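You operate a simulated robot arm through the tools that you are given. There is no shell and no other tool.

You run a simulated two-armed robot. Do the job below in one go: nothing can be reset, and whatever is moved stays where it is left.

JOB
Pick up the yellow torque handle with one hand, pass it to the other hand and put it on the small steel table.

It is judged by the outcome, as a careful person would: the job done as asked, and still so three seconds after it is handed in. It fails if anything else is knocked over, pushed out of place, dropped, spilled or broken.

ROBOT AND FRAMES
Two 6-joint arms with two-finger parallel grippers on one trunk, on a base that drives. Base frame: it is fixed to the floor where the robot stands at the start and does not move with it; the origin is under the middle of the robot, x ahead of it, y to its left, z up. Lengths are in m, angles in degrees, forces in N, time in s.
The left shoulder is at the start at [0.28, 0.185, 0.855], the right one opposite. With the tool pointing down near the work surface each hand reaches from about 0.52 to 0.9 m from the robot's upright axis, wherever it stands, measured 20 degrees to its own side. Places, roughly: small steel table [1.3, -2.3, 0.8]; yellow torque handle [-1.25, 1.5, 1]. Payload 1.57 kg a hand.
Tool frame (each hand has its own): the origin (TCP) lies between the finger pads and is the grasp point; the fingertips stand 0.03 m ahead of it; z points along the fingers, y is the line along which they close. Largest opening 0.08 m; finger width 0.017, thickness 0.012; the body of the gripper, 0.04 by 0.082 m, starts 0.08 m behind the TCP.
Orientation is told as [roll, pitch, yaw] about the base's x, y, z axes, in that order, counted from this pose: with the fingers straight down and closing along the base's y, the tool's x points along the base's -x, its y along +y and its z along -z.

CONTROLS
- The arms move only by the tool nudge_tool. It takes "left_moves", "right_moves" or both (then of equal length, played together; a hand with none holds still); each is a list of rows, each a list of 7 numbers: the gripper command, from -1 (fully open) to 1 (shut), values between in proportion, then the shift along the tool's x, y, z in m, then the turn, a rotation vector about the tool's x, y, z in degrees. In form: [[grip, tx, ty, tz, rx, ry, rz], ...]. A call has 1 to 20 rows; each row shifts and turns the commanded pose from where the row before left it, along the tool's axes as they then stand. Rows are played at 5 a second. More than 0.05 m and 8.6 degrees between two rows, or a gripper value outside its range, and nothing of the call is played. Where a pose cannot be reached the arm comes as near as it can. A force on the tool above 40 N (or 10 N above the force at the start of the call, whichever is more), or a blocked arm, ends the call early, and 0.2 s more pass. The fingers move at their own pace (about 0.153 m/s each) and stop on an object; they squeeze with about 31 N. The grip force told is the motor's: it shows also when the fingers shut on nothing. Time passes only in rows, and 0.2 s behind the last, so rows that do not move let the fingers close. The reply holds the time, the measured pose of the TCP, the force on the tool along the base axes, the opening and the grip force, in the units named above and with some noise, with the torque about the TCP (base axes, N m) and any sound that the robot's microphone picked up.
- Cameras (640 x 400 px; columns grow to the right, rows downward): "scene" is now at [0.2456, -0.0128, 1.3154]; the picture's right is [-0.05, -1.00, 0.00], its down [-0.57, 0.03, -0.82] and it looks along [0.82, -0.04, -0.57] (base axes); focal length 237 px, centre (320, 200). "left" rides on the left gripper at [0.072, 0.007, -0.122] in its tool frame; the picture's right is [-0.09, 1.00, 0.00], its down [-0.84, -0.08, -0.54] and it looks along [-0.54, -0.05, 0.84] (tool axes); focal length 238 px, centre (320, 200). "right" rides on the right gripper at [0.072, -0.007, -0.122] in its tool frame; the picture's right is [0.09, 1.00, 0.00], its down [-0.84, 0.08, -0.54] and it looks along [-0.54, 0.05, 0.84] (tool axes); focal length 238 px, centre (320, 200).
- camera(camera): a new picture of that camera. The clock stands still meanwhile.
- raise_lower(by): slides the trunk up (or, below 0, down) by that many m; the arms and the scene camera ride with it, the base frame stays. It gives what a move gives, with no picture.
- base_move(legs): drives the robot by 1 to 6 legs, each [ahead, turn to the left] in m and degrees, along the robot's own axes; the way and the turn of a leg run together, so that a leg with both is an arc; at most 1.5 m and 180 degrees a leg. The arms and the cameras ride along, it lands a little off, and it stops where it bumps. It gives what a move gives.
- head_to(pan, tilt): turns the head with the scene camera to pan (to the left, within 86 degrees either way) and tilt (down, from -29 to 69), counted from straight ahead of the robot. It gives what a move gives.
- measure_at(camera, pixels): for up to 12 pixels [column, row] of the newest picture of that camera ("zoom" is the newest enlarged one), the place [x, y, z] in the base frame of the surface seen there, good to about 0.002 m, but the place of the scene camera against the robot may be out by one fixed shift of up to 0.012 m in any direction. The clock stands still meanwhile.
- enlarge(camera, box): a new picture of the part [left, top, right, bottom] of that camera's present view, enlarged. The clock stands still meanwhile.
- close_job(): hands the job in; it is judged then, once.

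Leave the grippers open and the arms clear of the work at the hand-in unless told otherwise.

The tools are called after "Call:" as a command line: name --argument value ..., lists and objects as JSON in quotes. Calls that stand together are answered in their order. nudge_tool: Moves the arms, as the interface text tells. Its arguments: {"type":"object","properties":{"left_moves":{"type":"array","items":{"type":"array","items":{"type":"number"}}},"right_moves":{"type":"array","items":{"type":"array","items":{"type":"number"}}}},"required":[]} The other tools are called the same way: raise_lower (by) slides the trunk up or down; base_move (legs) drives the base; head_to (pan, tilt) turns the head that bears the scene camera; camera (camera) takes a picture; measure_at (camera, pixels) gives the place of the surface under pixels of a picture; enlarge (camera, box) takes an enlarged picture of a part of a camera's view; close_job () hands the job in.

At the start:

```text
t: 0.0
left_position: [0.5394, 0.2845, 1.142]
left_tcp_rot: [-0.1, 0.0, 0.0]
left_force: [-0.5, -0.2, -0.2]
left_wrist_torque: [-0.02, 0.02, -0.01]
left_gripper_width: 0.0802
left_grip_force: 0.1
right_position: [0.5451, -0.2706, 1.1318]
right_tcp_rot: [0.0, 0.1, 0.1]
right_force: [-0.2, -0.2, 0.5]
right_wrist_torque: [0.01, 0.02, -0.01]
right_gripper_width: 0.0802
right_grip_force: 0.1
trunk travel left (down, up): [-0.55, 0.44]
robot x, y, heading: [0.0004, -0.0011, 0.1]
head pan, tilt: [-3.0, 34.7]
```

scene: 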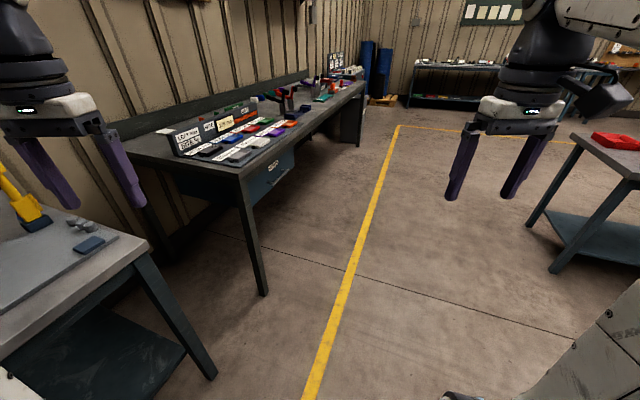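
right: 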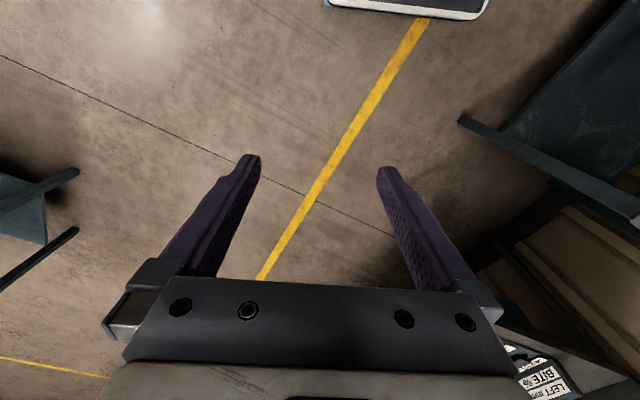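
left: 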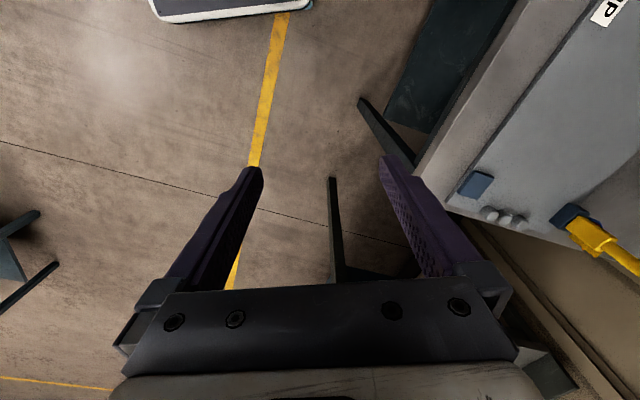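

The scene picture shows a workbench ahead left, a table at the left edge with something yellow on it, and a steel table on the right. The handle should be behind-left at about [-1.25, 1.5, 1]. I'll turn the head left to look.

Call:
head_to --pan 86 --tilt 25

Call:
camera --camera "scene"

Call:
head_to --pan -70 --tilt 20

Call:
camera --camera "scene"

```text
t: 1.6
left_position: [0.5393, 0.2858, 1.1413]
left_tcp_rot: [0.1, 0.1, 0.0]
left_force: [-0.6, -0.4, -0.5]
left_wrist_torque: [0.02, 0.0, 0.0]
left_gripper_width: 0.0799
left_grip_force: 0.0
right_position: [0.5445, -0.2708, 1.1317]
right_tcp_rot: [0.1, 0.0, 0.0]
right_force: [-1.2, -0.3, 0.0]
right_wrist_torque: [0.01, -0.02, 0.01]
right_gripper_width: 0.0798
right_grip_force: 0.1
trunk travel left (down, up): [-0.55, 0.44]
robot x, y, heading: [0.0032, 0.0009, -0.2]
head pan, tilt: [85.9, 25.0]
```

```text
taken
```

scene: 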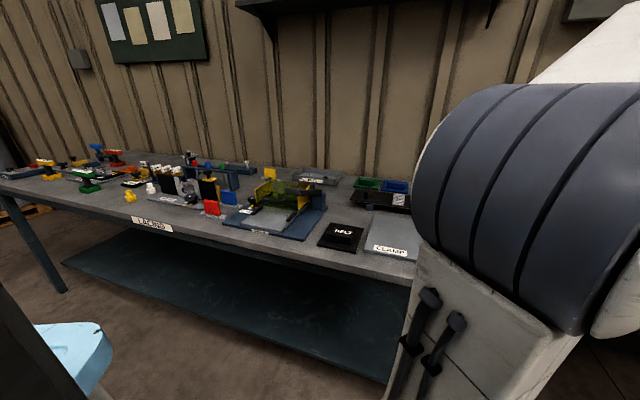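

```text
t: 4.0
left_position: [0.5392, 0.285, 1.142]
left_tcp_rot: [0.0, 0.0, -0.1]
left_force: [-0.3, 0.1, -0.5]
left_wrist_torque: [0.0, -0.01, 0.0]
left_gripper_width: 0.0802
left_grip_force: 0.1
right_position: [0.5452, -0.2707, 1.1304]
right_tcp_rot: [0.1, 0.1, 0.0]
right_force: [-0.9, 0.6, 1.0]
right_wrist_torque: [-0.01, 0.0, 0.02]
right_gripper_width: 0.08
right_grip_force: 0.1
trunk travel left (down, up): [-0.55, 0.44]
robot x, y, heading: [-0.0035, -0.0035, -0.1]
head pan, tilt: [-70.0, 20.0]
```

```text
taken
```

scene: 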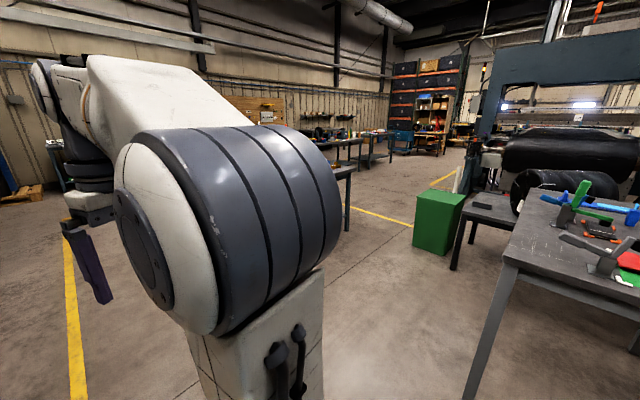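

The left view shows a long bench with many items; the torque handle should be toward its left end. I'll look that way again and measure the bench edge and a few objects.

Call:
head_to --pan 86 --tilt 25

Call:
enlarge --camera "scene" --box '[0, 130, 240, 280]'

Call:
enlarge --camera "scene" --box '[200, 130, 440, 280]'

Call:
measure_at --camera "scene" --pixels '[[10, 190], [150, 225], [380, 275], [45, 170], [90, 180], [115, 155], [130, 195], [280, 195], [60, 350], [65, 285], [30, 175], [330, 215]]'

```text
t: 6.5
left_position: [0.5384, 0.2861, 1.1417]
left_tcp_rot: [0.0, -0.1, 0.0]
left_force: [0.3, -0.9, 0.8]
left_wrist_torque: [-0.05, -0.05, -0.02]
left_gripper_width: 0.08
left_grip_force: 0.0
right_position: [0.5445, -0.2708, 1.131]
right_tcp_rot: [0.1, 0.1, 0.0]
right_force: [-0.3, -0.4, 0.1]
right_wrist_torque: [0.01, 0.01, 0.04]
right_gripper_width: 0.0799
right_grip_force: 0.0
trunk travel left (down, up): [-0.55, 0.44]
robot x, y, heading: [-0.0022, -0.0015, -0.1]
head pan, tilt: [85.9, 25.0]
```

```text
2.67 times, centred on (120, 205) of scene
```

zoom: 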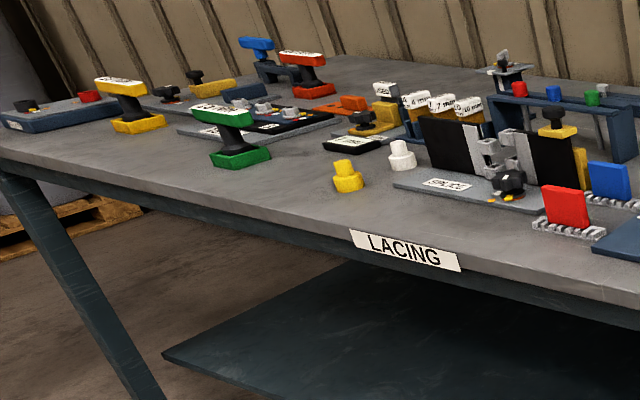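

```text
2.67 times, centred on (320, 205) of scene
```

zoom: 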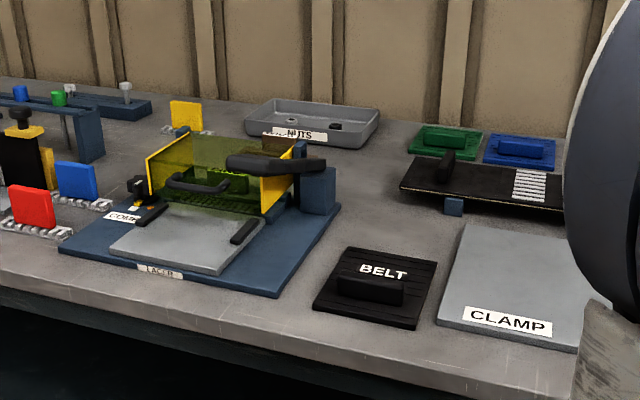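

```text
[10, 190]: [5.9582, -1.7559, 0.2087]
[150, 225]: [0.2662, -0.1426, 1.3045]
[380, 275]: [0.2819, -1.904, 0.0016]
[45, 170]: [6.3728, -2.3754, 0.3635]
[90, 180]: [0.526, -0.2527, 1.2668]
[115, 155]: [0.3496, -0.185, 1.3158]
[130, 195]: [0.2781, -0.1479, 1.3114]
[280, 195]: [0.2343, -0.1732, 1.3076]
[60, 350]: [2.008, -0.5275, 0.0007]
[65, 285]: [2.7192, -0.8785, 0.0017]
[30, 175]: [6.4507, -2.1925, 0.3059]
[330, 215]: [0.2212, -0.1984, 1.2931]
```

The measurement used the old picture, so I'll take a new one and measure again. The yellow T-shaped handle near scene (47,168) is the likely target.

Call:
camera --camera "scene"

Call:
measure_at --camera "scene" --pixels '[[10, 190], [150, 225], [380, 275], [45, 161], [52, 177], [90, 190], [115, 155], [130, 195], [280, 195], [60, 350], [8, 176], [330, 215]]'

Call:
enlarge --camera "scene" --box '[0, 140, 128, 220]'

```text
taken
```

scene: 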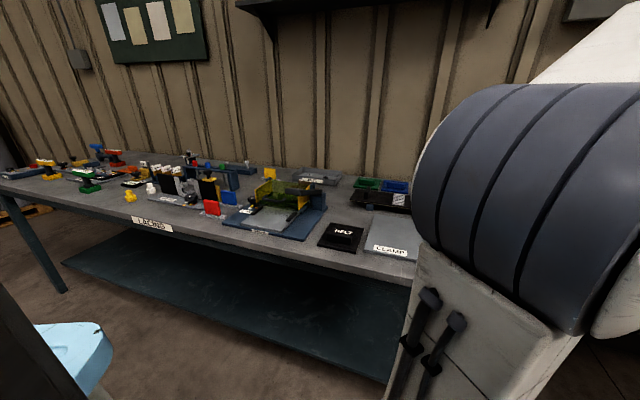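

```text
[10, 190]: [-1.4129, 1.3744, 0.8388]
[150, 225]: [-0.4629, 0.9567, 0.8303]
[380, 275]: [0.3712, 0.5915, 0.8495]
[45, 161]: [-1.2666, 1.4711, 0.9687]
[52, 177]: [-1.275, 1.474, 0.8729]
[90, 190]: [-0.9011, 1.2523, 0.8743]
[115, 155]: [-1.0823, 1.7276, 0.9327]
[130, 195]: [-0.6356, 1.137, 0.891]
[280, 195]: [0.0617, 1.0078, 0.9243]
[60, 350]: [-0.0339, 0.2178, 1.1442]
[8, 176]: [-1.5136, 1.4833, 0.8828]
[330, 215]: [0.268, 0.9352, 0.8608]
```

```text
5.00 times, centred on (64, 180) of scene
```

zoom: 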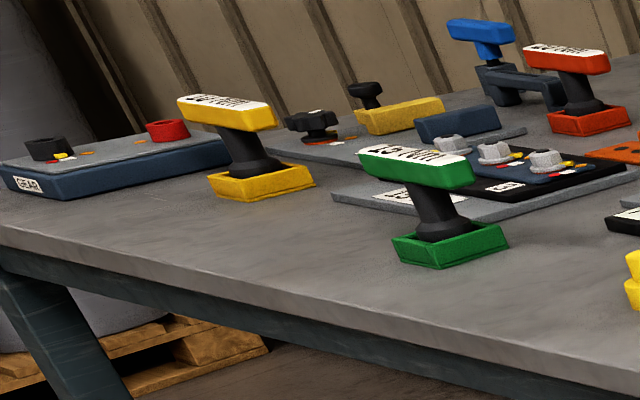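

The yellow T-handle stands at about [-1.27, 1.47, 0.97] with its foot in a yellow holder. It's about 0.145 m in from the front edge of the bench, which runs slantwise. I'll raise the trunk so the hands clear things on the bench, turn left toward the handle and look at the floor ahead.

Call:
raise_lower --by 0.15

Call:
base_move --legs '[[0, 148]]'

Call:
head_to --pan 0 --tilt 35

Call:
camera --camera "scene"

```text
t: 8.2
left_position: [0.5391, 0.2848, 1.2918]
left_tcp_rot: [0.0, -0.1, 0.0]
left_force: [0.4, 0.7, -0.6]
left_wrist_torque: [0.04, -0.04, -0.01]
left_gripper_width: 0.08
left_grip_force: 0.1
right_position: [0.5457, -0.2703, 1.2818]
right_tcp_rot: [0.0, 0.1, 0.1]
right_force: [-0.5, 0.0, -0.6]
right_wrist_torque: [-0.01, 0.0, -0.03]
right_gripper_width: 0.0803
right_grip_force: 0.0
trunk travel left (down, up): [-0.7, 0.29]
robot x, y, heading: [-0.0001, -0.0013, 0.0]
head pan, tilt: [85.9, 25.0]
```

```text
t: 14.7
left_position: [-0.6063, 0.0574, 1.2932]
left_tcp_rot: [0.1, 0.0, 146.5]
left_force: [1.1, -0.6, 0.3]
left_wrist_torque: [0.01, -0.04, 0.0]
left_gripper_width: 0.0801
left_grip_force: 0.0
right_position: [-0.3066, 0.5265, 1.2803]
right_tcp_rot: [0.0, 0.0, 146.6]
right_force: [0.5, 0.3, -0.2]
right_wrist_torque: [0.0, -0.03, 0.04]
right_gripper_width: 0.0802
right_grip_force: 0.0
trunk travel left (down, up): [-0.7, 0.29]
robot x, y, heading: [0.0004, -0.0002, 146.9]
head pan, tilt: [85.9, 25.0]
```

```text
t: 16.2
left_position: [-0.6063, 0.0574, 1.2908]
left_tcp_rot: [0.0, 0.0, 146.7]
left_force: [0.2, -0.7, 0.5]
left_wrist_torque: [0.01, -0.01, -0.05]
left_gripper_width: 0.08
left_grip_force: 0.0
right_position: [-0.306, 0.5254, 1.2819]
right_tcp_rot: [-0.1, 0.0, 146.5]
right_force: [0.0, 0.2, 1.1]
right_wrist_torque: [-0.02, -0.01, 0.03]
right_gripper_width: 0.0801
right_grip_force: 0.0
trunk travel left (down, up): [-0.7, 0.29]
robot x, y, heading: [-0.0046, -0.0003, 146.7]
head pan, tilt: [0.0, 35.0]
```

```text
taken
```

scene: 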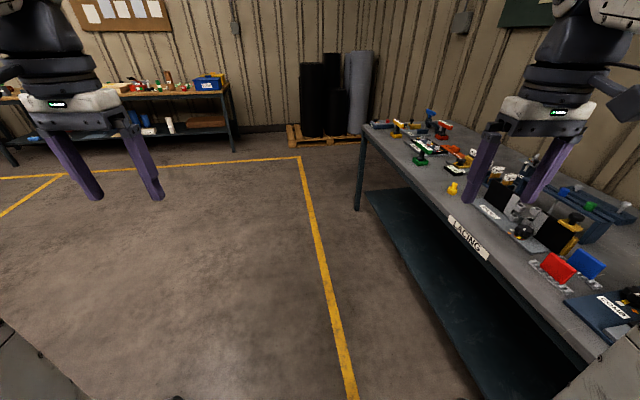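

The floor ahead is clear, and the handle is at about (397,127). I'll drive alongside the bench and then turn right to face it, about 0.5 m from its edge.

Call:
base_move --legs '[[0, 2.3], [1.5, 0], [0, -82.8]]'

Call:
head_to --pan 10 --tilt 42

Call:
camera --camera "scene"

Call:
camera --camera "left"

```text
t: 27.6
left_position: [-1.367, 1.373, 1.2909]
left_tcp_rot: [-0.1, 0.0, 68.4]
left_force: [-0.1, -0.4, -0.6]
left_wrist_torque: [-0.01, -0.01, -0.01]
left_gripper_width: 0.0799
left_grip_force: 0.0
right_position: [-0.8474, 1.1744, 1.2817]
right_tcp_rot: [0.1, -0.1, 68.4]
right_force: [0.3, 0.2, 0.2]
right_wrist_torque: [-0.02, -0.02, -0.01]
right_gripper_width: 0.0801
right_grip_force: 0.1
trunk travel left (down, up): [-0.7, 0.29]
robot x, y, heading: [-1.2972, 0.7702, 68.1]
head pan, tilt: [0.0, 35.0]
```

```text
t: 28.3
left_position: [-1.367, 1.3735, 1.2917]
left_tcp_rot: [-0.1, 0.0, 68.5]
left_force: [0.9, 0.4, 0.2]
left_wrist_torque: [-0.01, 0.01, 0.0]
left_gripper_width: 0.08
left_grip_force: 0.1
right_position: [-0.8479, 1.1757, 1.2806]
right_tcp_rot: [-0.1, 0.1, 68.5]
right_force: [0.5, -0.3, -0.1]
right_wrist_torque: [0.03, 0.0, 0.02]
right_gripper_width: 0.0803
right_grip_force: 0.1
trunk travel left (down, up): [-0.7, 0.29]
robot x, y, heading: [-1.2976, 0.7696, 68.5]
head pan, tilt: [10.0, 42.0]
```

```text
taken
```

scene: 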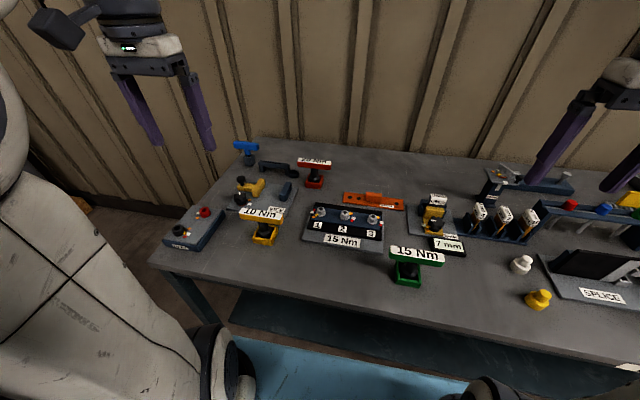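

```text
taken
```

left: 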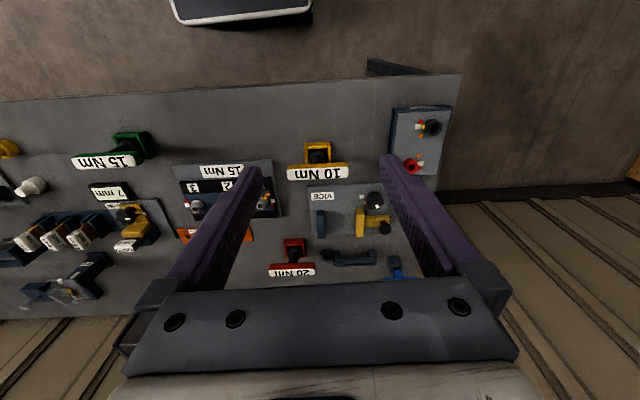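

The bench is in view. The yellow handle labelled "10 Nm" is at about (262,222) in the scene view and (318,170) in the left view. I'll enlarge both.

Call:
enlarge --camera "left" --box '[260, 110, 420, 210]'

Call:
measure_at --camera "left" --pixels '[[290, 174], [347, 174], [318, 174], [318, 165], [318, 155], [306, 145], [330, 145], [318, 145], [304, 162], [331, 162], [280, 150], [318, 130]]'

Call:
enlarge --camera "scene" --box '[210, 180, 338, 260]'

Call:
measure_at --camera "zoom" --pixels '[[150, 150], [360, 160], [250, 155], [250, 190], [280, 235], [240, 300], [310, 310], [330, 280], [190, 300], [250, 340]]'

```text
4.00 times, centred on (340, 160) of left
```

zoom: 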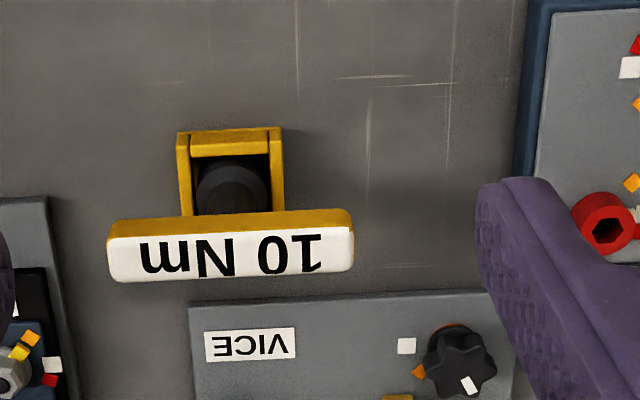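

```text
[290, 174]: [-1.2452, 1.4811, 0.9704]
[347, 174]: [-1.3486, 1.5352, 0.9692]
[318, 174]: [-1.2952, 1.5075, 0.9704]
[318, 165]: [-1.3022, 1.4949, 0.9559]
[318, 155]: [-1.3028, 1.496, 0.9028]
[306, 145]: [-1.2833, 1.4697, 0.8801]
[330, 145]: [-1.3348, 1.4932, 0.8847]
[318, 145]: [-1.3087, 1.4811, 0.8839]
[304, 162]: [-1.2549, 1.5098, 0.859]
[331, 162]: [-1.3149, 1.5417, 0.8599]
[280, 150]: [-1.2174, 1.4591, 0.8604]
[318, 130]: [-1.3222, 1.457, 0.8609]
```

```text
5.00 times, centred on (274, 220) of scene
```

zoom: 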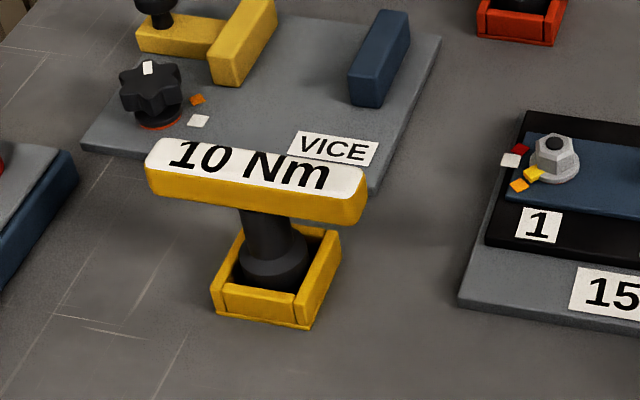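

```text
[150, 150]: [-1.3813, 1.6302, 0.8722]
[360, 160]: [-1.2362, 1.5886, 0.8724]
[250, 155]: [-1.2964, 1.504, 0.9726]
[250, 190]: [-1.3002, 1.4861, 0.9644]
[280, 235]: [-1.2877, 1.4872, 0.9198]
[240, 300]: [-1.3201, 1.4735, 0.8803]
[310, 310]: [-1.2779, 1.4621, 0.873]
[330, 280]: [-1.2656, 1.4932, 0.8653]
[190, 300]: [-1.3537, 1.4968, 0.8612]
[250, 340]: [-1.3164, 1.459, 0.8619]
```

The handle is a T: a bar about 0.12 m long with its top at z≈0.970, on a black stem standing in a separate open yellow holder. I'll take it with the left hand by the left end of the bar, with the wrist leaning left, which leaves the middle free for the right hand. First I'll turn the left hand up high so that it closes across the bar.

Call:
nudge_tool --left_moves '[[-1, 0, 0, 0, 0, 0, 8], [-1, 0, 0, 0, 0, 0, 8], [-1, 0, 0, 0, 0, 0, 8], [-1, 0, 0, 0, 0, 0, 8], [-1, 0, 0, 0, 0, 0, 8], [-1, 0, 0, 0, 0, 0, 8], [-1, 0, 0, 0, 0, 0, 8], [-1, 0, 0, 0, 0, 0, 8], [-1, 0, 0, 0, 0, 0, 8], [-1, 0, 0, 0, 0, 0, 8], [-1, 0, 0, 0, 0, 0, 8], [-1, 0, 0, 0, 0, 0, 8], [-1, 0, 0, 0, 0, 0, 0]]'

Call:
camera --camera "left"

Call:
camera --camera "scene"

```text
t: 31.1
left_position: [-1.3675, 1.3748, 1.2912]
left_tcp_rot: [0.0, 0.0, -27.8]
left_force: [0.5, 0.2, 0.1]
left_wrist_torque: [-0.04, -0.01, 0.0]
left_gripper_width: 0.0799
left_grip_force: 0.1
right_position: [-0.8462, 1.1749, 1.2819]
right_tcp_rot: [0.0, 0.0, 68.3]
right_force: [0.7, 0.1, 0.7]
right_wrist_torque: [-0.02, 0.04, -0.01]
right_gripper_width: 0.0799
right_grip_force: 0.0
trunk travel left (down, up): [-0.7, 0.29]
robot x, y, heading: [-1.2998, 0.7708, 68.2]
head pan, tilt: [10.0, 42.0]
```

```text
taken
```

left: 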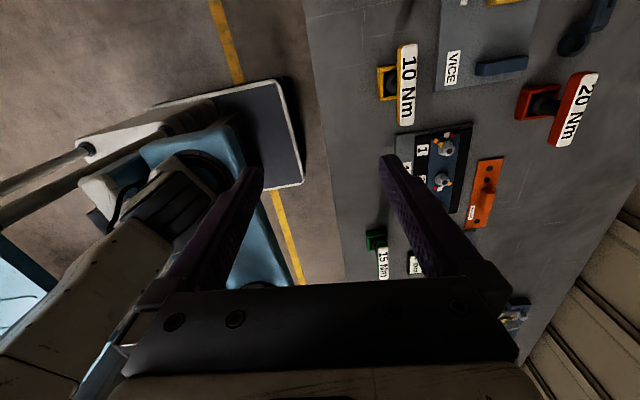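

```text
taken
```

scene: 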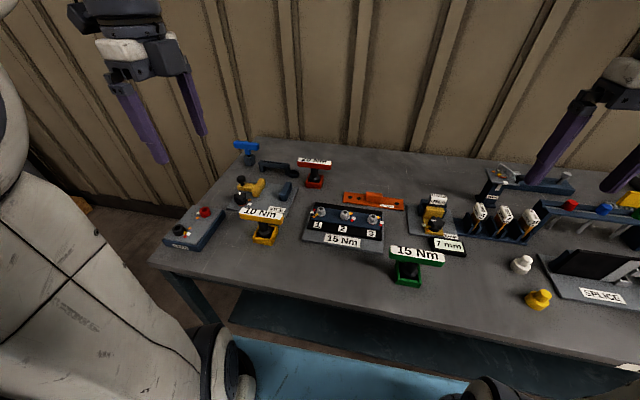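

The turn worked: yaw is -27.8 and the bar lies along the picture's columns. Next I'll move over the left end, tilt the wrist 35° to the left, and look again to measure the bar closely.

Call:
nudge_tool --left_moves '[[-1, 0.026, 0.0375, 0, 0, 0, 0], [-1, 0.026, 0.0375, 0, 0, 0, 0], [-1, 0.026, 0.0375, 0, 0, 0, 0], [-1, 0.026, 0.0375, 0, 0, 0, 0], [-1, 0, 0, 0.045, 0, 0, 0], [-1, 0, 0, 0.045, 0, 0, 0], [-1, 0, 0, 0.03, 0, 0, 0], [-1, 0, 0, 0, 0, -7, 0], [-1, 0, 0, 0, 0, -7, 0], [-1, 0, 0, 0, 0, -7, 0], [-1, 0, 0, 0, 0, -7, 0], [-1, 0, 0, 0, 0, -7, 0], [-1, 0, 0, 0, 0, 0, 0], [-1, 0, 0, 0, 0, 0, 0]]'

Call:
camera --camera "left"

Call:
camera --camera "scene"

```text
t: 34.1
left_position: [-1.3894, 1.5544, 1.1727]
left_tcp_rot: [0.1, -35.0, -27.6]
left_force: [-0.3, -0.3, 0.3]
left_wrist_torque: [0.03, 0.01, -0.01]
left_gripper_width: 0.0798
left_grip_force: 0.1
right_position: [-0.8463, 1.1749, 1.2803]
right_tcp_rot: [-0.1, -0.1, 68.4]
right_force: [-0.2, -0.1, -0.3]
right_wrist_torque: [-0.02, 0.02, -0.01]
right_gripper_width: 0.0799
right_grip_force: 0.0
trunk travel left (down, up): [-0.7, 0.29]
robot x, y, heading: [-1.2986, 0.7685, 68.1]
head pan, tilt: [10.0, 42.0]
```

```text
taken
```

left: 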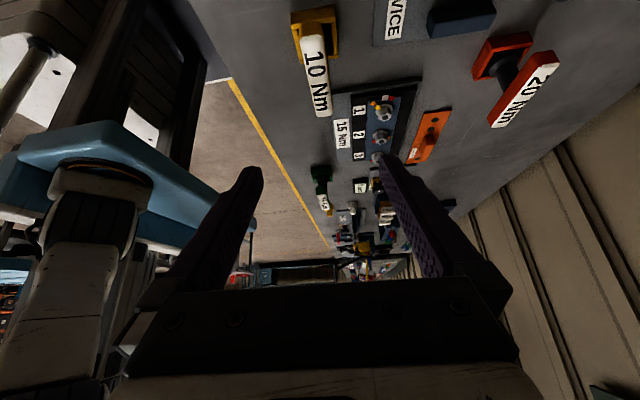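

```text
taken
```

scene: 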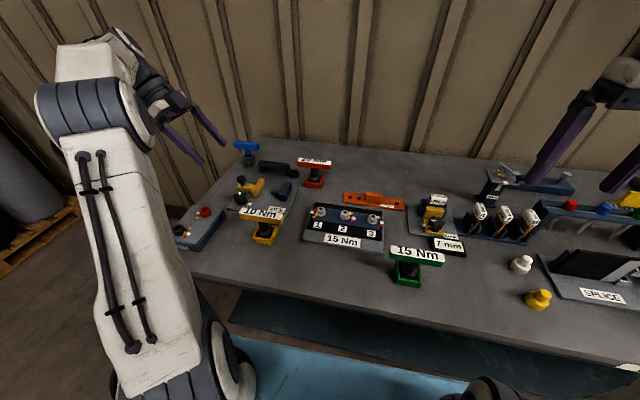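

The hand reached the tilted pose. I'll enlarge the left view around the "10 Nm" bar at about (315,65) and measure it.

Call:
enlarge --camera "left" --box '[240, 0, 400, 100]'

Call:
enlarge --camera "scene" --box '[210, 190, 306, 250]'

```text
4.00 times, centred on (320, 50) of left
```

zoom: 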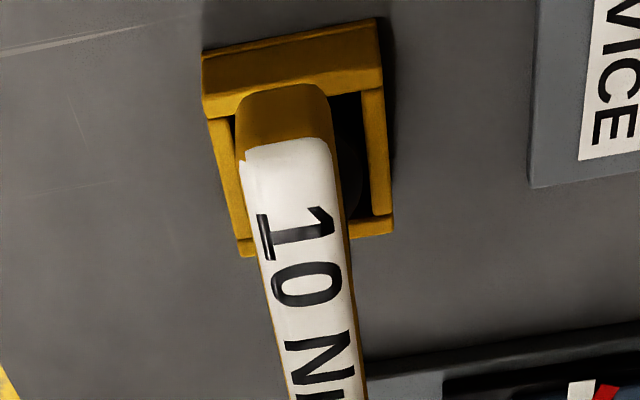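

```text
6.67 times, centred on (258, 220) of scene
```

zoom: 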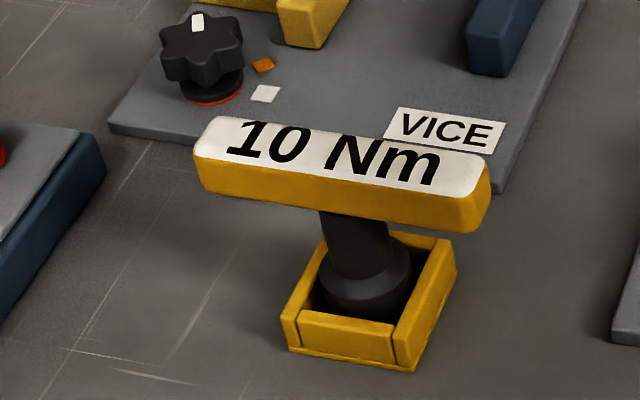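

Now I'll measure points on the bar in the left picture: the left end, both long edges and the far end.

Call:
measure_at --camera "left" --pixels '[[311, 37], [304.5, 50], [323, 50], [314, 55], [318, 80], [309, 95], [330, 95], [322, 114], [311, 30], [311, 24], [326, 55], [300, 40]]'

Call:
measure_at --camera "zoom" --pixels '[[215, 125], [197, 155], [203, 190], [300, 140], [475, 175], [470, 225], [487, 160], [300, 205], [330, 185], [360, 240], [360, 300], [290, 340]]'

```text
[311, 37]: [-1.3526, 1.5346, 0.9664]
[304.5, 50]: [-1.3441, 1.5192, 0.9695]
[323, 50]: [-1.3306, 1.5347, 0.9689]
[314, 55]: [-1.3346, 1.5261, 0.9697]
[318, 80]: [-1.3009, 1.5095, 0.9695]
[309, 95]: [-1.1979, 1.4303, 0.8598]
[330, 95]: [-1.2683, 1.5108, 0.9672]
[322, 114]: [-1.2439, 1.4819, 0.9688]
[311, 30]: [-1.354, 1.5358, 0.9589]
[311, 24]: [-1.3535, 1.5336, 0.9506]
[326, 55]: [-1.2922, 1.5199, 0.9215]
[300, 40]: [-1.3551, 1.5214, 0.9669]
```

```text
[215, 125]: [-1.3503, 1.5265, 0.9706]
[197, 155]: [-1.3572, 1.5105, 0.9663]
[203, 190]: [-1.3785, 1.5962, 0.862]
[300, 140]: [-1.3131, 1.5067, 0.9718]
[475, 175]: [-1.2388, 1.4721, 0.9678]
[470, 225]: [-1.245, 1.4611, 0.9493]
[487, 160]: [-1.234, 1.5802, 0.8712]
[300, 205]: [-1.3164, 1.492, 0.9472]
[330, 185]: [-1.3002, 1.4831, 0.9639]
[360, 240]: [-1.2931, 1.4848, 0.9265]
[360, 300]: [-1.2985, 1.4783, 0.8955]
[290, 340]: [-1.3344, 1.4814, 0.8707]
```

The bar centre is at about (-1.298, 1.508), bearing 153.8°, roughly 0.024 m wide, with z from 0.945 to 0.970. The grasp point is 0.035 m left of centre at z 0.957. I'll correct the yaw by 1.3° and go to about 0.1 m short of it, along the tool axis.

Call:
nudge_tool --left_moves '[[-1, 0, 0, 0, -0.75, 0, -1.06], [-1, 0.0342, 0, 0.035, 0, 0, 0], [-1, 0.0342, 0, 0.035, 0, 0, 0], [-1, 0, 0, 0.035, 0, 0, 0], [-1, 0, 0, 0, 0, 0, 0], [-1, 0, 0, 0, 0, 0, 0]]'

Call:
camera --camera "left"

Call:
enlarge --camera "scene" --box '[160, 140, 320, 260]'

```text
t: 35.5
left_position: [-1.3848, 1.5544, 1.0465]
left_tcp_rot: [0.0, -35.0, -26.3]
left_force: [0.3, -0.4, 0.2]
left_wrist_torque: [0.0, -0.03, -0.03]
left_gripper_width: 0.0802
left_grip_force: 0.1
right_position: [-0.8473, 1.1746, 1.2805]
right_tcp_rot: [0.0, 0.1, 68.5]
right_force: [-0.8, -0.3, -1.0]
right_wrist_torque: [-0.01, 0.01, 0.01]
right_gripper_width: 0.08
right_grip_force: 0.1
trunk travel left (down, up): [-0.7, 0.29]
robot x, y, heading: [-1.3034, 0.7663, 68.4]
head pan, tilt: [10.0, 42.0]
```

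```text
taken
```

left: 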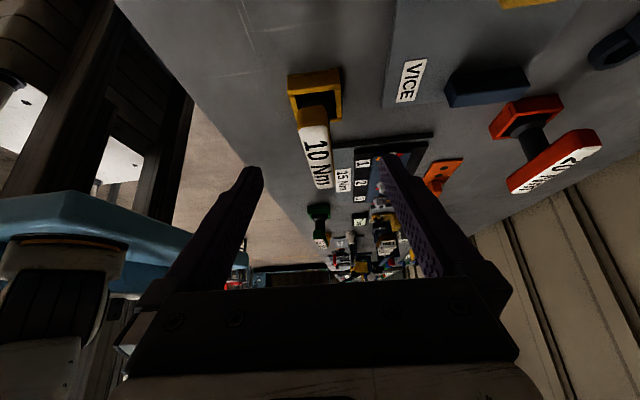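

```text
3.33 times, centred on (240, 200) of scene
```

zoom: 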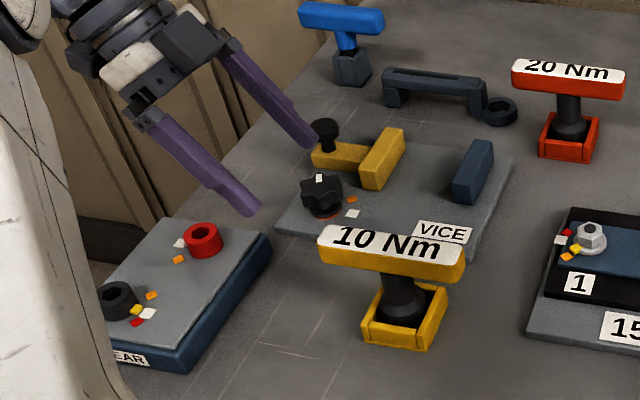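

I'm close now. I'll measure the bar again, along with the vice's black knob, which the rear finger must pass.

Call:
measure_at --camera "left" --pixels '[[308, 130], [325, 130], [314, 128], [316, 150], [320, 182], [310, 118]]'

Call:
measure_at --camera "zoom" --pixels '[[322, 178], [315, 205], [326, 125], [370, 165], [250, 205], [385, 245]]'

```text
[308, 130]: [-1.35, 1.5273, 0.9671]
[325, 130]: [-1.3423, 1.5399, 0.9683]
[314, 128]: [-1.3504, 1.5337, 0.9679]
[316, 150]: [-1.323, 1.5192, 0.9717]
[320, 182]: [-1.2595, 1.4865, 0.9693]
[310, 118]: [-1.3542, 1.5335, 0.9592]
```

```text
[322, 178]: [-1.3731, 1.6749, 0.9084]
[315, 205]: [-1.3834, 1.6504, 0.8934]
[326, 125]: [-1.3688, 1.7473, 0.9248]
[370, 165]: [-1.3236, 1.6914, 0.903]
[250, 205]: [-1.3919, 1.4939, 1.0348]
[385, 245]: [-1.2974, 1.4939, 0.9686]
```

The knob is well clear at y≈1.65. The remaining move is 0.1095 m along the tool z with -0.003 m along y. I'll advance with the gripper open and check.

Call:
nudge_tool --left_moves '[[-1, 0, -0.0027, 0.03, 0, 0, 0], [-1, 0, 0, 0.03, 0, 0, 0], [-1, 0, 0, 0.03, 0, 0, 0], [-1, 0, 0, 0.0195, 0, 0, 0], [-1, 0, 0, 0, 0, 0, 0], [-1, 0, 0, 0, 0, 0, 0]]'

Call:
camera --camera "left"

Call:
enlarge --camera "scene" --box '[160, 140, 320, 260]'

```text
t: 36.9
left_position: [-1.3308, 1.5237, 0.9567]
left_tcp_rot: [0.0, -35.1, -26.3]
left_force: [0.5, -0.7, -0.2]
left_wrist_torque: [0.01, 0.02, 0.01]
left_gripper_width: 0.08
left_grip_force: 0.1
right_position: [-0.8471, 1.1747, 1.2819]
right_tcp_rot: [0.0, 0.0, 68.4]
right_force: [-0.4, -0.8, -0.3]
right_wrist_torque: [-0.01, -0.03, 0.03]
right_gripper_width: 0.0799
right_grip_force: 0.0
trunk travel left (down, up): [-0.7, 0.29]
robot x, y, heading: [-1.3015, 0.7688, 68.2]
head pan, tilt: [10.0, 42.0]
```

```text
taken
```

left: 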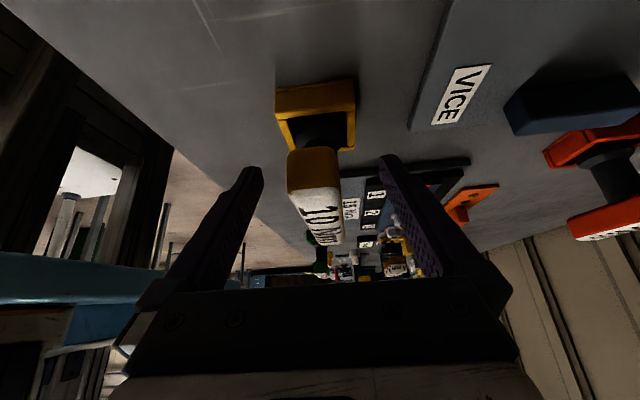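

```text
3.33 times, centred on (240, 200) of scene
```

zoom: 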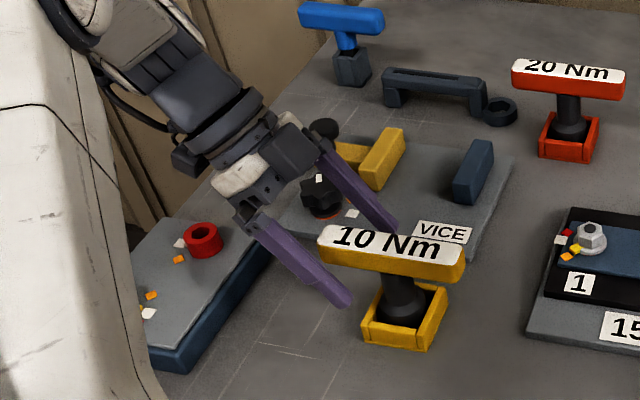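

The bar is centred between the fingers. I'll close.

Call:
nudge_tool --left_moves '[[0, 0, 0, 0, 0, 0, 0], [0.3, 0, 0, 0, 0, 0, 0], [1, 0, 0, 0, 0, 0, 0], [1, 0, 0, 0, 0, 0, 0], [1, 0, 0, 0, 0, 0, 0]]'

Call:
enlarge --camera "scene" --box '[160, 140, 320, 260]'

```text
t: 38.1
left_position: [-1.3309, 1.5238, 0.957]
left_tcp_rot: [-0.1, -35.0, -26.3]
left_force: [0.2, 1.6, 0.5]
left_wrist_torque: [0.11, -0.05, 0.06]
left_gripper_width: 0.0278
left_grip_force: 30.9
right_position: [-0.8461, 1.1759, 1.2813]
right_tcp_rot: [0.0, -0.1, 68.4]
right_force: [0.8, 0.1, 1.7]
right_wrist_torque: [-0.02, 0.0, -0.03]
right_gripper_width: 0.0799
right_grip_force: 0.2
trunk travel left (down, up): [-0.7, 0.29]
robot x, y, heading: [-1.3016, 0.7693, 68.3]
head pan, tilt: [10.0, 42.0]
```

```text
3.33 times, centred on (240, 200) of scene
```

zoom: 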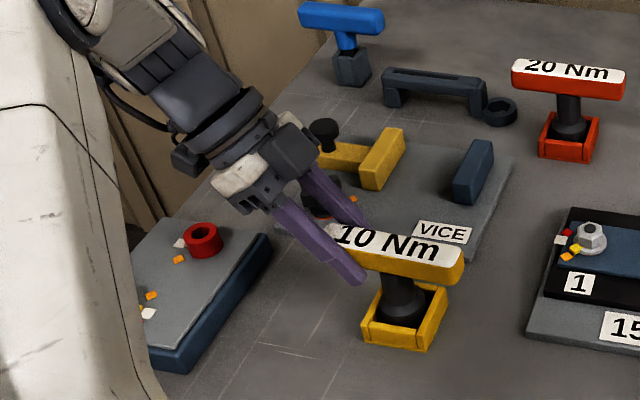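

The bar is gripped: opening 0.0278 m, 31 N. I'll lift straight up slowly, 0.05 m, watching the force and whether the holder stays put.

Call:
nudge_tool --left_moves '[[1, -0.0057, 0, -0.0082, 0, 0, 0], [1, -0.0057, 0, -0.0082, 0, 0, 0], [1, -0.0057, 0, -0.0082, 0, 0, 0], [1, -0.0057, 0, -0.0082, 0, 0, 0], [1, -0.0057, 0, -0.0082, 0, 0, 0], [1, 0, 0, 0, 0, 0, 0]]'

Call:
enlarge --camera "scene" --box '[160, 140, 320, 260]'

```text
t: 39.5
left_position: [-1.3304, 1.5229, 1.0079]
left_tcp_rot: [0.0, -35.0, -26.4]
left_force: [-0.5, 0.9, -5.4]
left_wrist_torque: [0.03, 0.14, 0.03]
left_gripper_width: 0.0278
left_grip_force: 30.1
right_position: [-0.8482, 1.1745, 1.2813]
right_tcp_rot: [0.0, 0.1, 68.4]
right_force: [-0.5, -0.9, -0.4]
right_wrist_torque: [0.02, 0.02, -0.01]
right_gripper_width: 0.0798
right_grip_force: 0.0
trunk travel left (down, up): [-0.7, 0.29]
robot x, y, heading: [-1.2973, 0.7668, 68.4]
head pan, tilt: [10.0, 42.0]
```

```text
3.33 times, centred on (240, 200) of scene
```

zoom: 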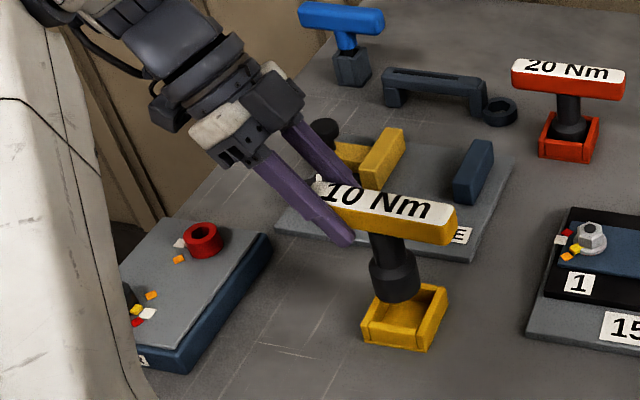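

The handle came out cleanly and the holder stayed put. The load is about 5 N. I'll lift another 0.2 m and drive back from the bench.

Call:
nudge_tool --left_moves '[[1, -0.0115, 0, -0.0164, 0, 0, 0], [1, -0.0115, 0, -0.0164, 0, 0, 0], [1, -0.0115, 0, -0.0164, 0, 0, 0], [1, -0.0115, 0, -0.0164, 0, 0, 0], [1, -0.0115, 0, -0.0164, 0, 0, 0], [1, -0.0115, 0, -0.0164, 0, 0, 0], [1, -0.0115, 0, -0.0164, 0, 0, 0], [1, -0.0115, 0, -0.0164, 0, 0, 0], [1, -0.0115, 0, -0.0164, 0, 0, 0], [1, -0.0115, 0, -0.0164, 0, 0, 0], [1, 0, 0, 0, 0, 0, 0]]'

Call:
camera --camera "scene"

Call:
camera --camera "left"

```text
t: 41.9
left_position: [-1.3297, 1.5213, 1.2085]
left_tcp_rot: [-0.1, -35.1, -26.3]
left_force: [0.0, 0.6, -3.7]
left_wrist_torque: [0.05, 0.12, 0.01]
left_gripper_width: 0.0279
left_grip_force: 30.7
right_position: [-0.8459, 1.1748, 1.281]
right_tcp_rot: [0.0, 0.0, 68.5]
right_force: [-0.4, -0.2, 0.4]
right_wrist_torque: [-0.02, -0.02, 0.02]
right_gripper_width: 0.0803
right_grip_force: 0.0
trunk travel left (down, up): [-0.7, 0.29]
robot x, y, heading: [-1.3008, 0.7666, 68.2]
head pan, tilt: [10.0, 42.0]
```

```text
taken
```

scene: 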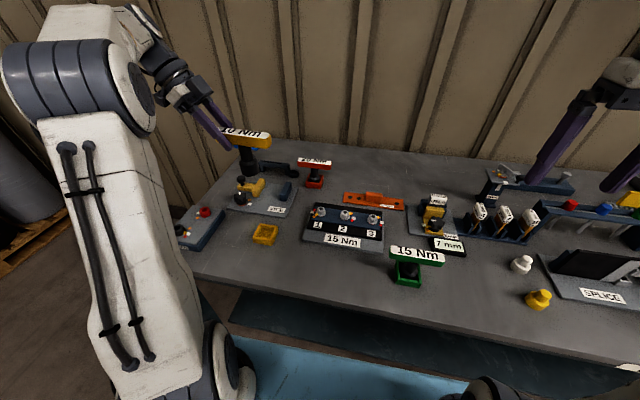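

```text
taken
```

left: 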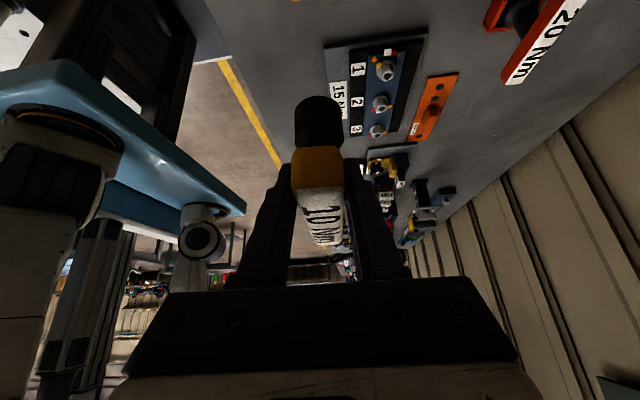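

The holder is empty at (265,233) and nothing else has moved. The floor behind was clear in the earlier view, so I'll back 0.6 m away from the bench.

Call:
base_move --legs '[[-0.6, 0]]'

Call:
head_to --pan 5 --tilt 30

Call:
camera --camera "scene"

```text
t: 45.3
left_position: [-1.5488, 0.9626, 1.2062]
left_tcp_rot: [0.0, -35.0, -26.7]
left_force: [0.4, 0.4, -4.4]
left_wrist_torque: [0.06, 0.14, -0.06]
left_gripper_width: 0.0275
left_grip_force: 30.5
right_position: [-1.069, 0.6103, 1.2814]
right_tcp_rot: [0.0, -0.1, 68.0]
right_force: [-0.7, -0.9, -0.1]
right_wrist_torque: [0.02, 0.01, 0.01]
right_gripper_width: 0.0803
right_grip_force: 0.1
trunk travel left (down, up): [-0.7, 0.29]
robot x, y, heading: [-1.524, 0.2051, 67.6]
head pan, tilt: [10.0, 42.0]
```

```text
t: 46.1
left_position: [-1.5489, 0.9621, 1.2075]
left_tcp_rot: [0.0, -34.9, -26.8]
left_force: [0.5, -0.8, -4.6]
left_wrist_torque: [0.11, 0.18, 0.01]
left_gripper_width: 0.0277
left_grip_force: 31.0
right_position: [-1.0691, 0.6104, 1.2813]
right_tcp_rot: [0.1, 0.1, 67.9]
right_force: [0.2, 0.8, 0.5]
right_wrist_torque: [0.0, 0.01, 0.01]
right_gripper_width: 0.08
right_grip_force: 0.1
trunk travel left (down, up): [-0.7, 0.29]
robot x, y, heading: [-1.5265, 0.2052, 67.7]
head pan, tilt: [5.0, 30.0]
```

```text
taken
```

scene: 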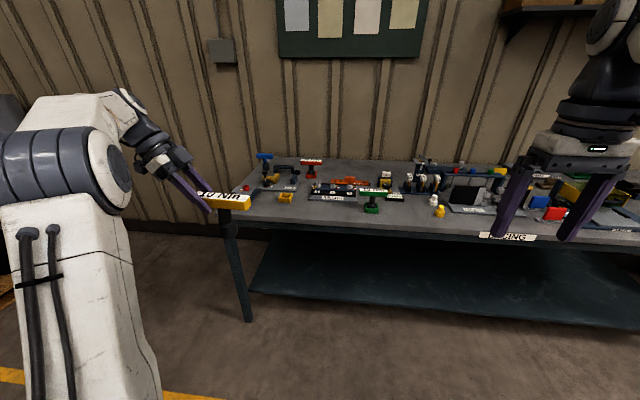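

I'm well clear of the bench. Next I'll bring the handle in front of the chest with the left hand while the right hand turns to match the bar's direction, with its camera facing outward.

Call:
nudge_tool --left_moves '[[1, -0.0218, -0.0067, 0.01527, 0, 0, 0], [1, -0.0218, -0.0067, 0.01527, 0, 0, 0], [1, -0.0218, -0.0067, 0.01527, 0, 0, 0], [1, -0.0218, -0.0067, 0.01527, 0, 0, 0], [1, -0.0218, -0.0067, 0.01527, 0, 0, 0], [1, -0.0218, -0.0067, 0.01527, 0, 0, 0], [1, -0.0218, -0.0067, 0.01527, 0, 0, 0], [1, -0.0218, -0.0067, 0.01527, 0, 0, 0], [1, 0, 0, 0, 0, 0, 0], [1, 0, 0, 0, 0, 0, 0], [1, 0, 0, 0, 0, 0, 0], [1, 0, 0, 0, 0, 0, 0]]' --right_moves '[[-1, 0, 0, 0, 0, 0, -7.75], [-1, 0, 0, 0, 0, 0, -7.75], [-1, 0, 0, 0, 0, 0, -7.75], [-1, 0, 0, 0, 0, 0, -7.75], [-1, 0, 0, 0, 0, 0, -7.75], [-1, 0, 0, 0, 0, 0, -7.75], [-1, 0, 0, 0, 0, 0, -7.75], [-1, 0, 0, 0, 0, 0, -7.75], [-1, 0, 0, 0, 0, 0, -7.75], [-1, 0, 0, 0, 0, 0, -7.75], [-1, 0, 0, 0, 0, 0, -7.75], [-1, 0, 0, 0, 0, 0, 0]]'

Call:
camera --camera "scene"

Call:
camera --camera "right"

```text
t: 48.7
left_position: [-1.3823, 0.8162, 1.2084]
left_tcp_rot: [0.0, -35.0, -26.8]
left_force: [0.6, 0.0, -4.8]
left_wrist_torque: [0.06, 0.11, 0.02]
left_gripper_width: 0.0278
left_grip_force: 31.3
right_position: [-1.0694, 0.6113, 1.2815]
right_tcp_rot: [0.0, 0.0, 153.2]
right_force: [-0.2, 0.5, 0.3]
right_wrist_torque: [0.01, 0.02, 0.0]
right_gripper_width: 0.0798
right_grip_force: 0.0
trunk travel left (down, up): [-0.7, 0.29]
robot x, y, heading: [-1.5255, 0.207, 67.6]
head pan, tilt: [5.0, 30.0]
```

```text
taken
```

scene: 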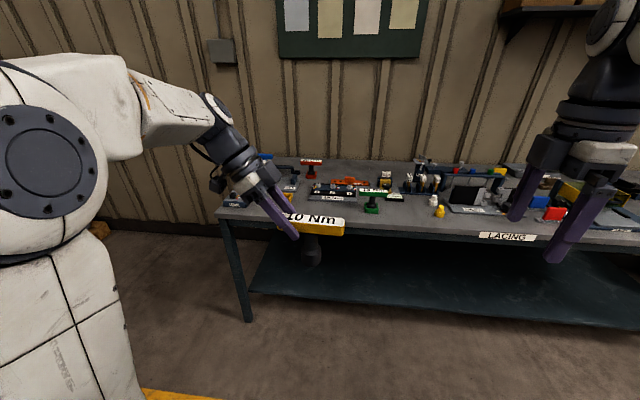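

```text
taken
```

right: 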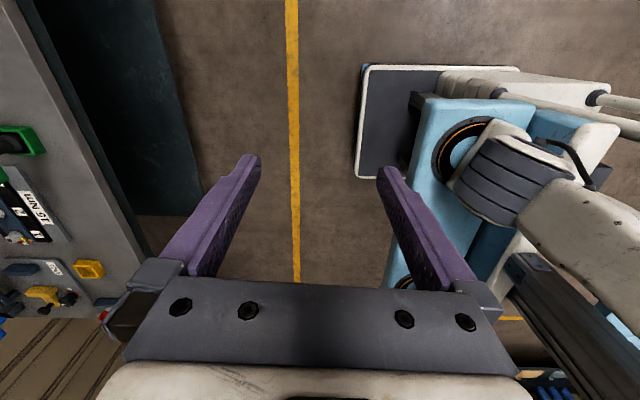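

Both hands are in place. I'll enlarge the handle in the scene view and look with the left camera to measure the bar's place and tilt.

Call:
enlarge --camera "scene" --box '[230, 170, 390, 280]'

Call:
measure_at --camera "zoom" --pixels '[[300, 178], [380, 195], [440, 205], [300, 215], [440, 245], [310, 270], [325, 350], [310, 380]]'

Call:
camera --camera "left"

Call:
enlarge --camera "left" --box '[240, 80, 400, 280]'

```text
3.64 times, centred on (310, 225) of scene
```

zoom: 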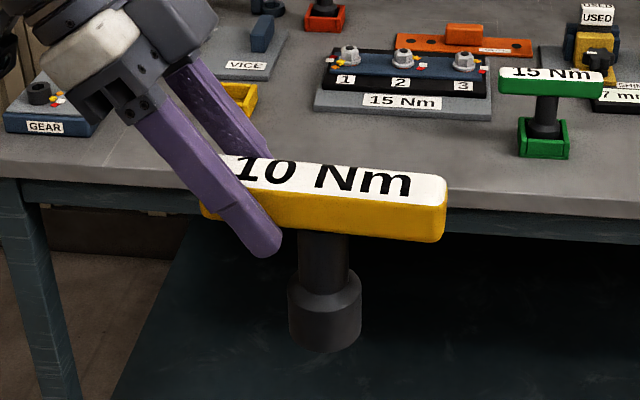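

```text
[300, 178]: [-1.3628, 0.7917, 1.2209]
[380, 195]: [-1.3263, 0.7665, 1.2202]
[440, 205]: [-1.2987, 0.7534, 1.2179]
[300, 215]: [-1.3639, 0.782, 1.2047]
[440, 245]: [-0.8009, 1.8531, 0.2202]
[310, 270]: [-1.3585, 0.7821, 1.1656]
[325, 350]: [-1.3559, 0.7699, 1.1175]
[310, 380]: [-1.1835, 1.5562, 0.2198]
```

```text
taken
```

left: 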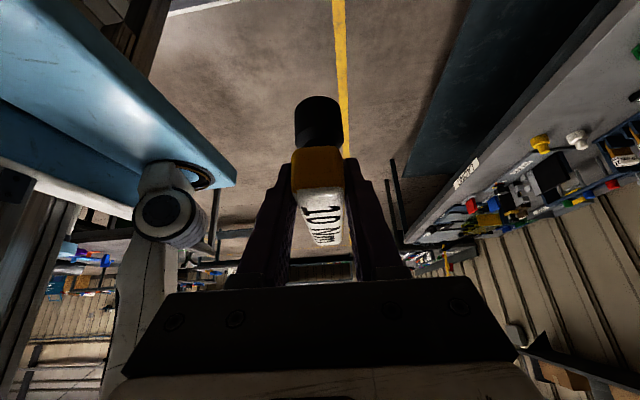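

```text
2.00 times, centred on (320, 180) of left
```

zoom: 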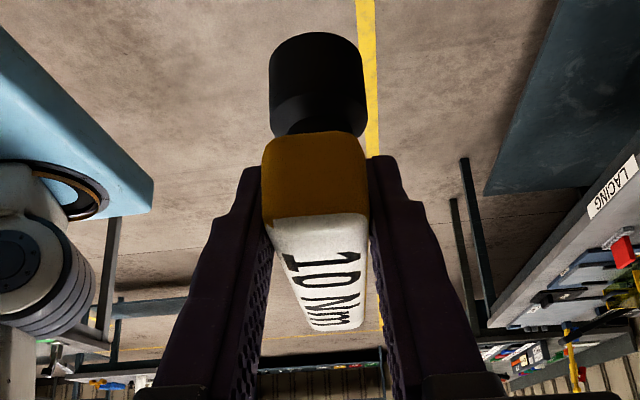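

The handle is level, with a flat-bottomed cylinder at the lower end, so it can be stood upright. I'll measure the bar top from the left camera for a position without the scene offset.

Call:
measure_at --camera "left" --pixels '[[315, 150], [318, 172], [318, 195], [322, 215], [326, 240], [312, 225], [333, 225], [318, 110], [318, 125]]'

```text
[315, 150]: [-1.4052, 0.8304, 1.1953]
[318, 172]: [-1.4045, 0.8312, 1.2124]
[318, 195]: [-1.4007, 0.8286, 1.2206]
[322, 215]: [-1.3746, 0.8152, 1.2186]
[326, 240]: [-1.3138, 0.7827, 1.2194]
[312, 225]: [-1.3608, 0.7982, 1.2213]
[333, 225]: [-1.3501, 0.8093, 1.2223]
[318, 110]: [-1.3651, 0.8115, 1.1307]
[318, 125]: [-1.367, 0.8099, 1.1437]
```

From the left camera, the bar centre is at about (-1.350, 0.802) and the top is at z 1.2205. The right hand will grasp 0.018 m right of centre at z 1.208. First I'll bring it to about 0.09 m above that point, approaching from the right.

Call:
nudge_tool --right_moves '[[-1, 0, 0, -0.025, 0, 0, 0], [-1, -0.0399, -0.0054, 0, 0, 0, 0], [-1, -0.0399, -0.0054, 0, 0, 0, 0], [-1, -0.0399, -0.0054, 0, 0, 0, 0], [-1, -0.0399, -0.0054, 0, 0, 0, 0], [-1, -0.0399, -0.0054, 0, 0, 0, 0], [-1, -0.0399, -0.0054, 0, 0, 0, 0], [-1, -0.0399, -0.0054, 0, 0, 0, 0], [-1, -0.0396, -0.0054, 0, 0, 0, 0], [-1, 0, 0, 0, 0, 0, 0], [-1, 0, 0, 0, 0, 0, 0]]'

Call:
camera --camera "right"

Call:
camera --camera "scene"

```text
t: 51.1
left_position: [-1.3835, 0.8178, 1.2067]
left_tcp_rot: [0.0, -35.0, -26.7]
left_force: [0.9, -0.4, -4.9]
left_wrist_torque: [0.06, 0.15, 0.03]
left_gripper_width: 0.0278
left_grip_force: 31.3
right_position: [-1.3335, 0.7934, 1.3066]
right_tcp_rot: [0.1, 0.1, 153.0]
right_force: [0.3, -0.1, -0.4]
right_wrist_torque: [-0.04, -0.03, 0.0]
right_gripper_width: 0.0801
right_grip_force: 0.0
trunk travel left (down, up): [-0.7, 0.29]
robot x, y, heading: [-1.5235, 0.2085, 67.8]
head pan, tilt: [5.0, 30.0]
```

```text
taken
```

right: 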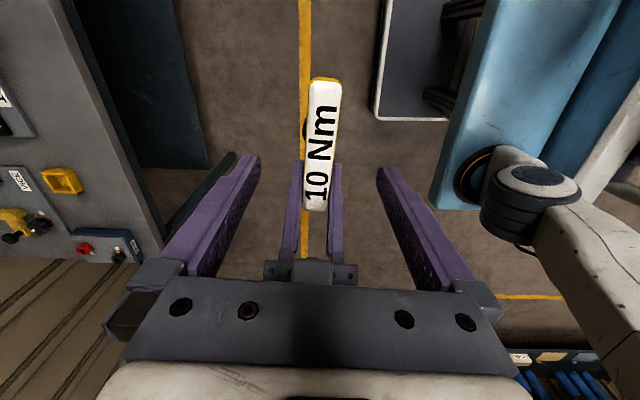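

```text
taken
```

scene: 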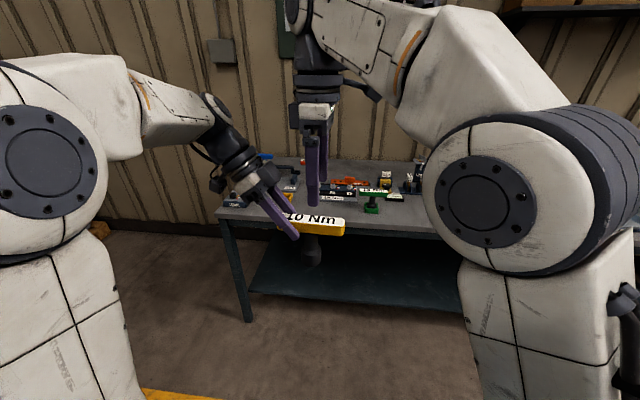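

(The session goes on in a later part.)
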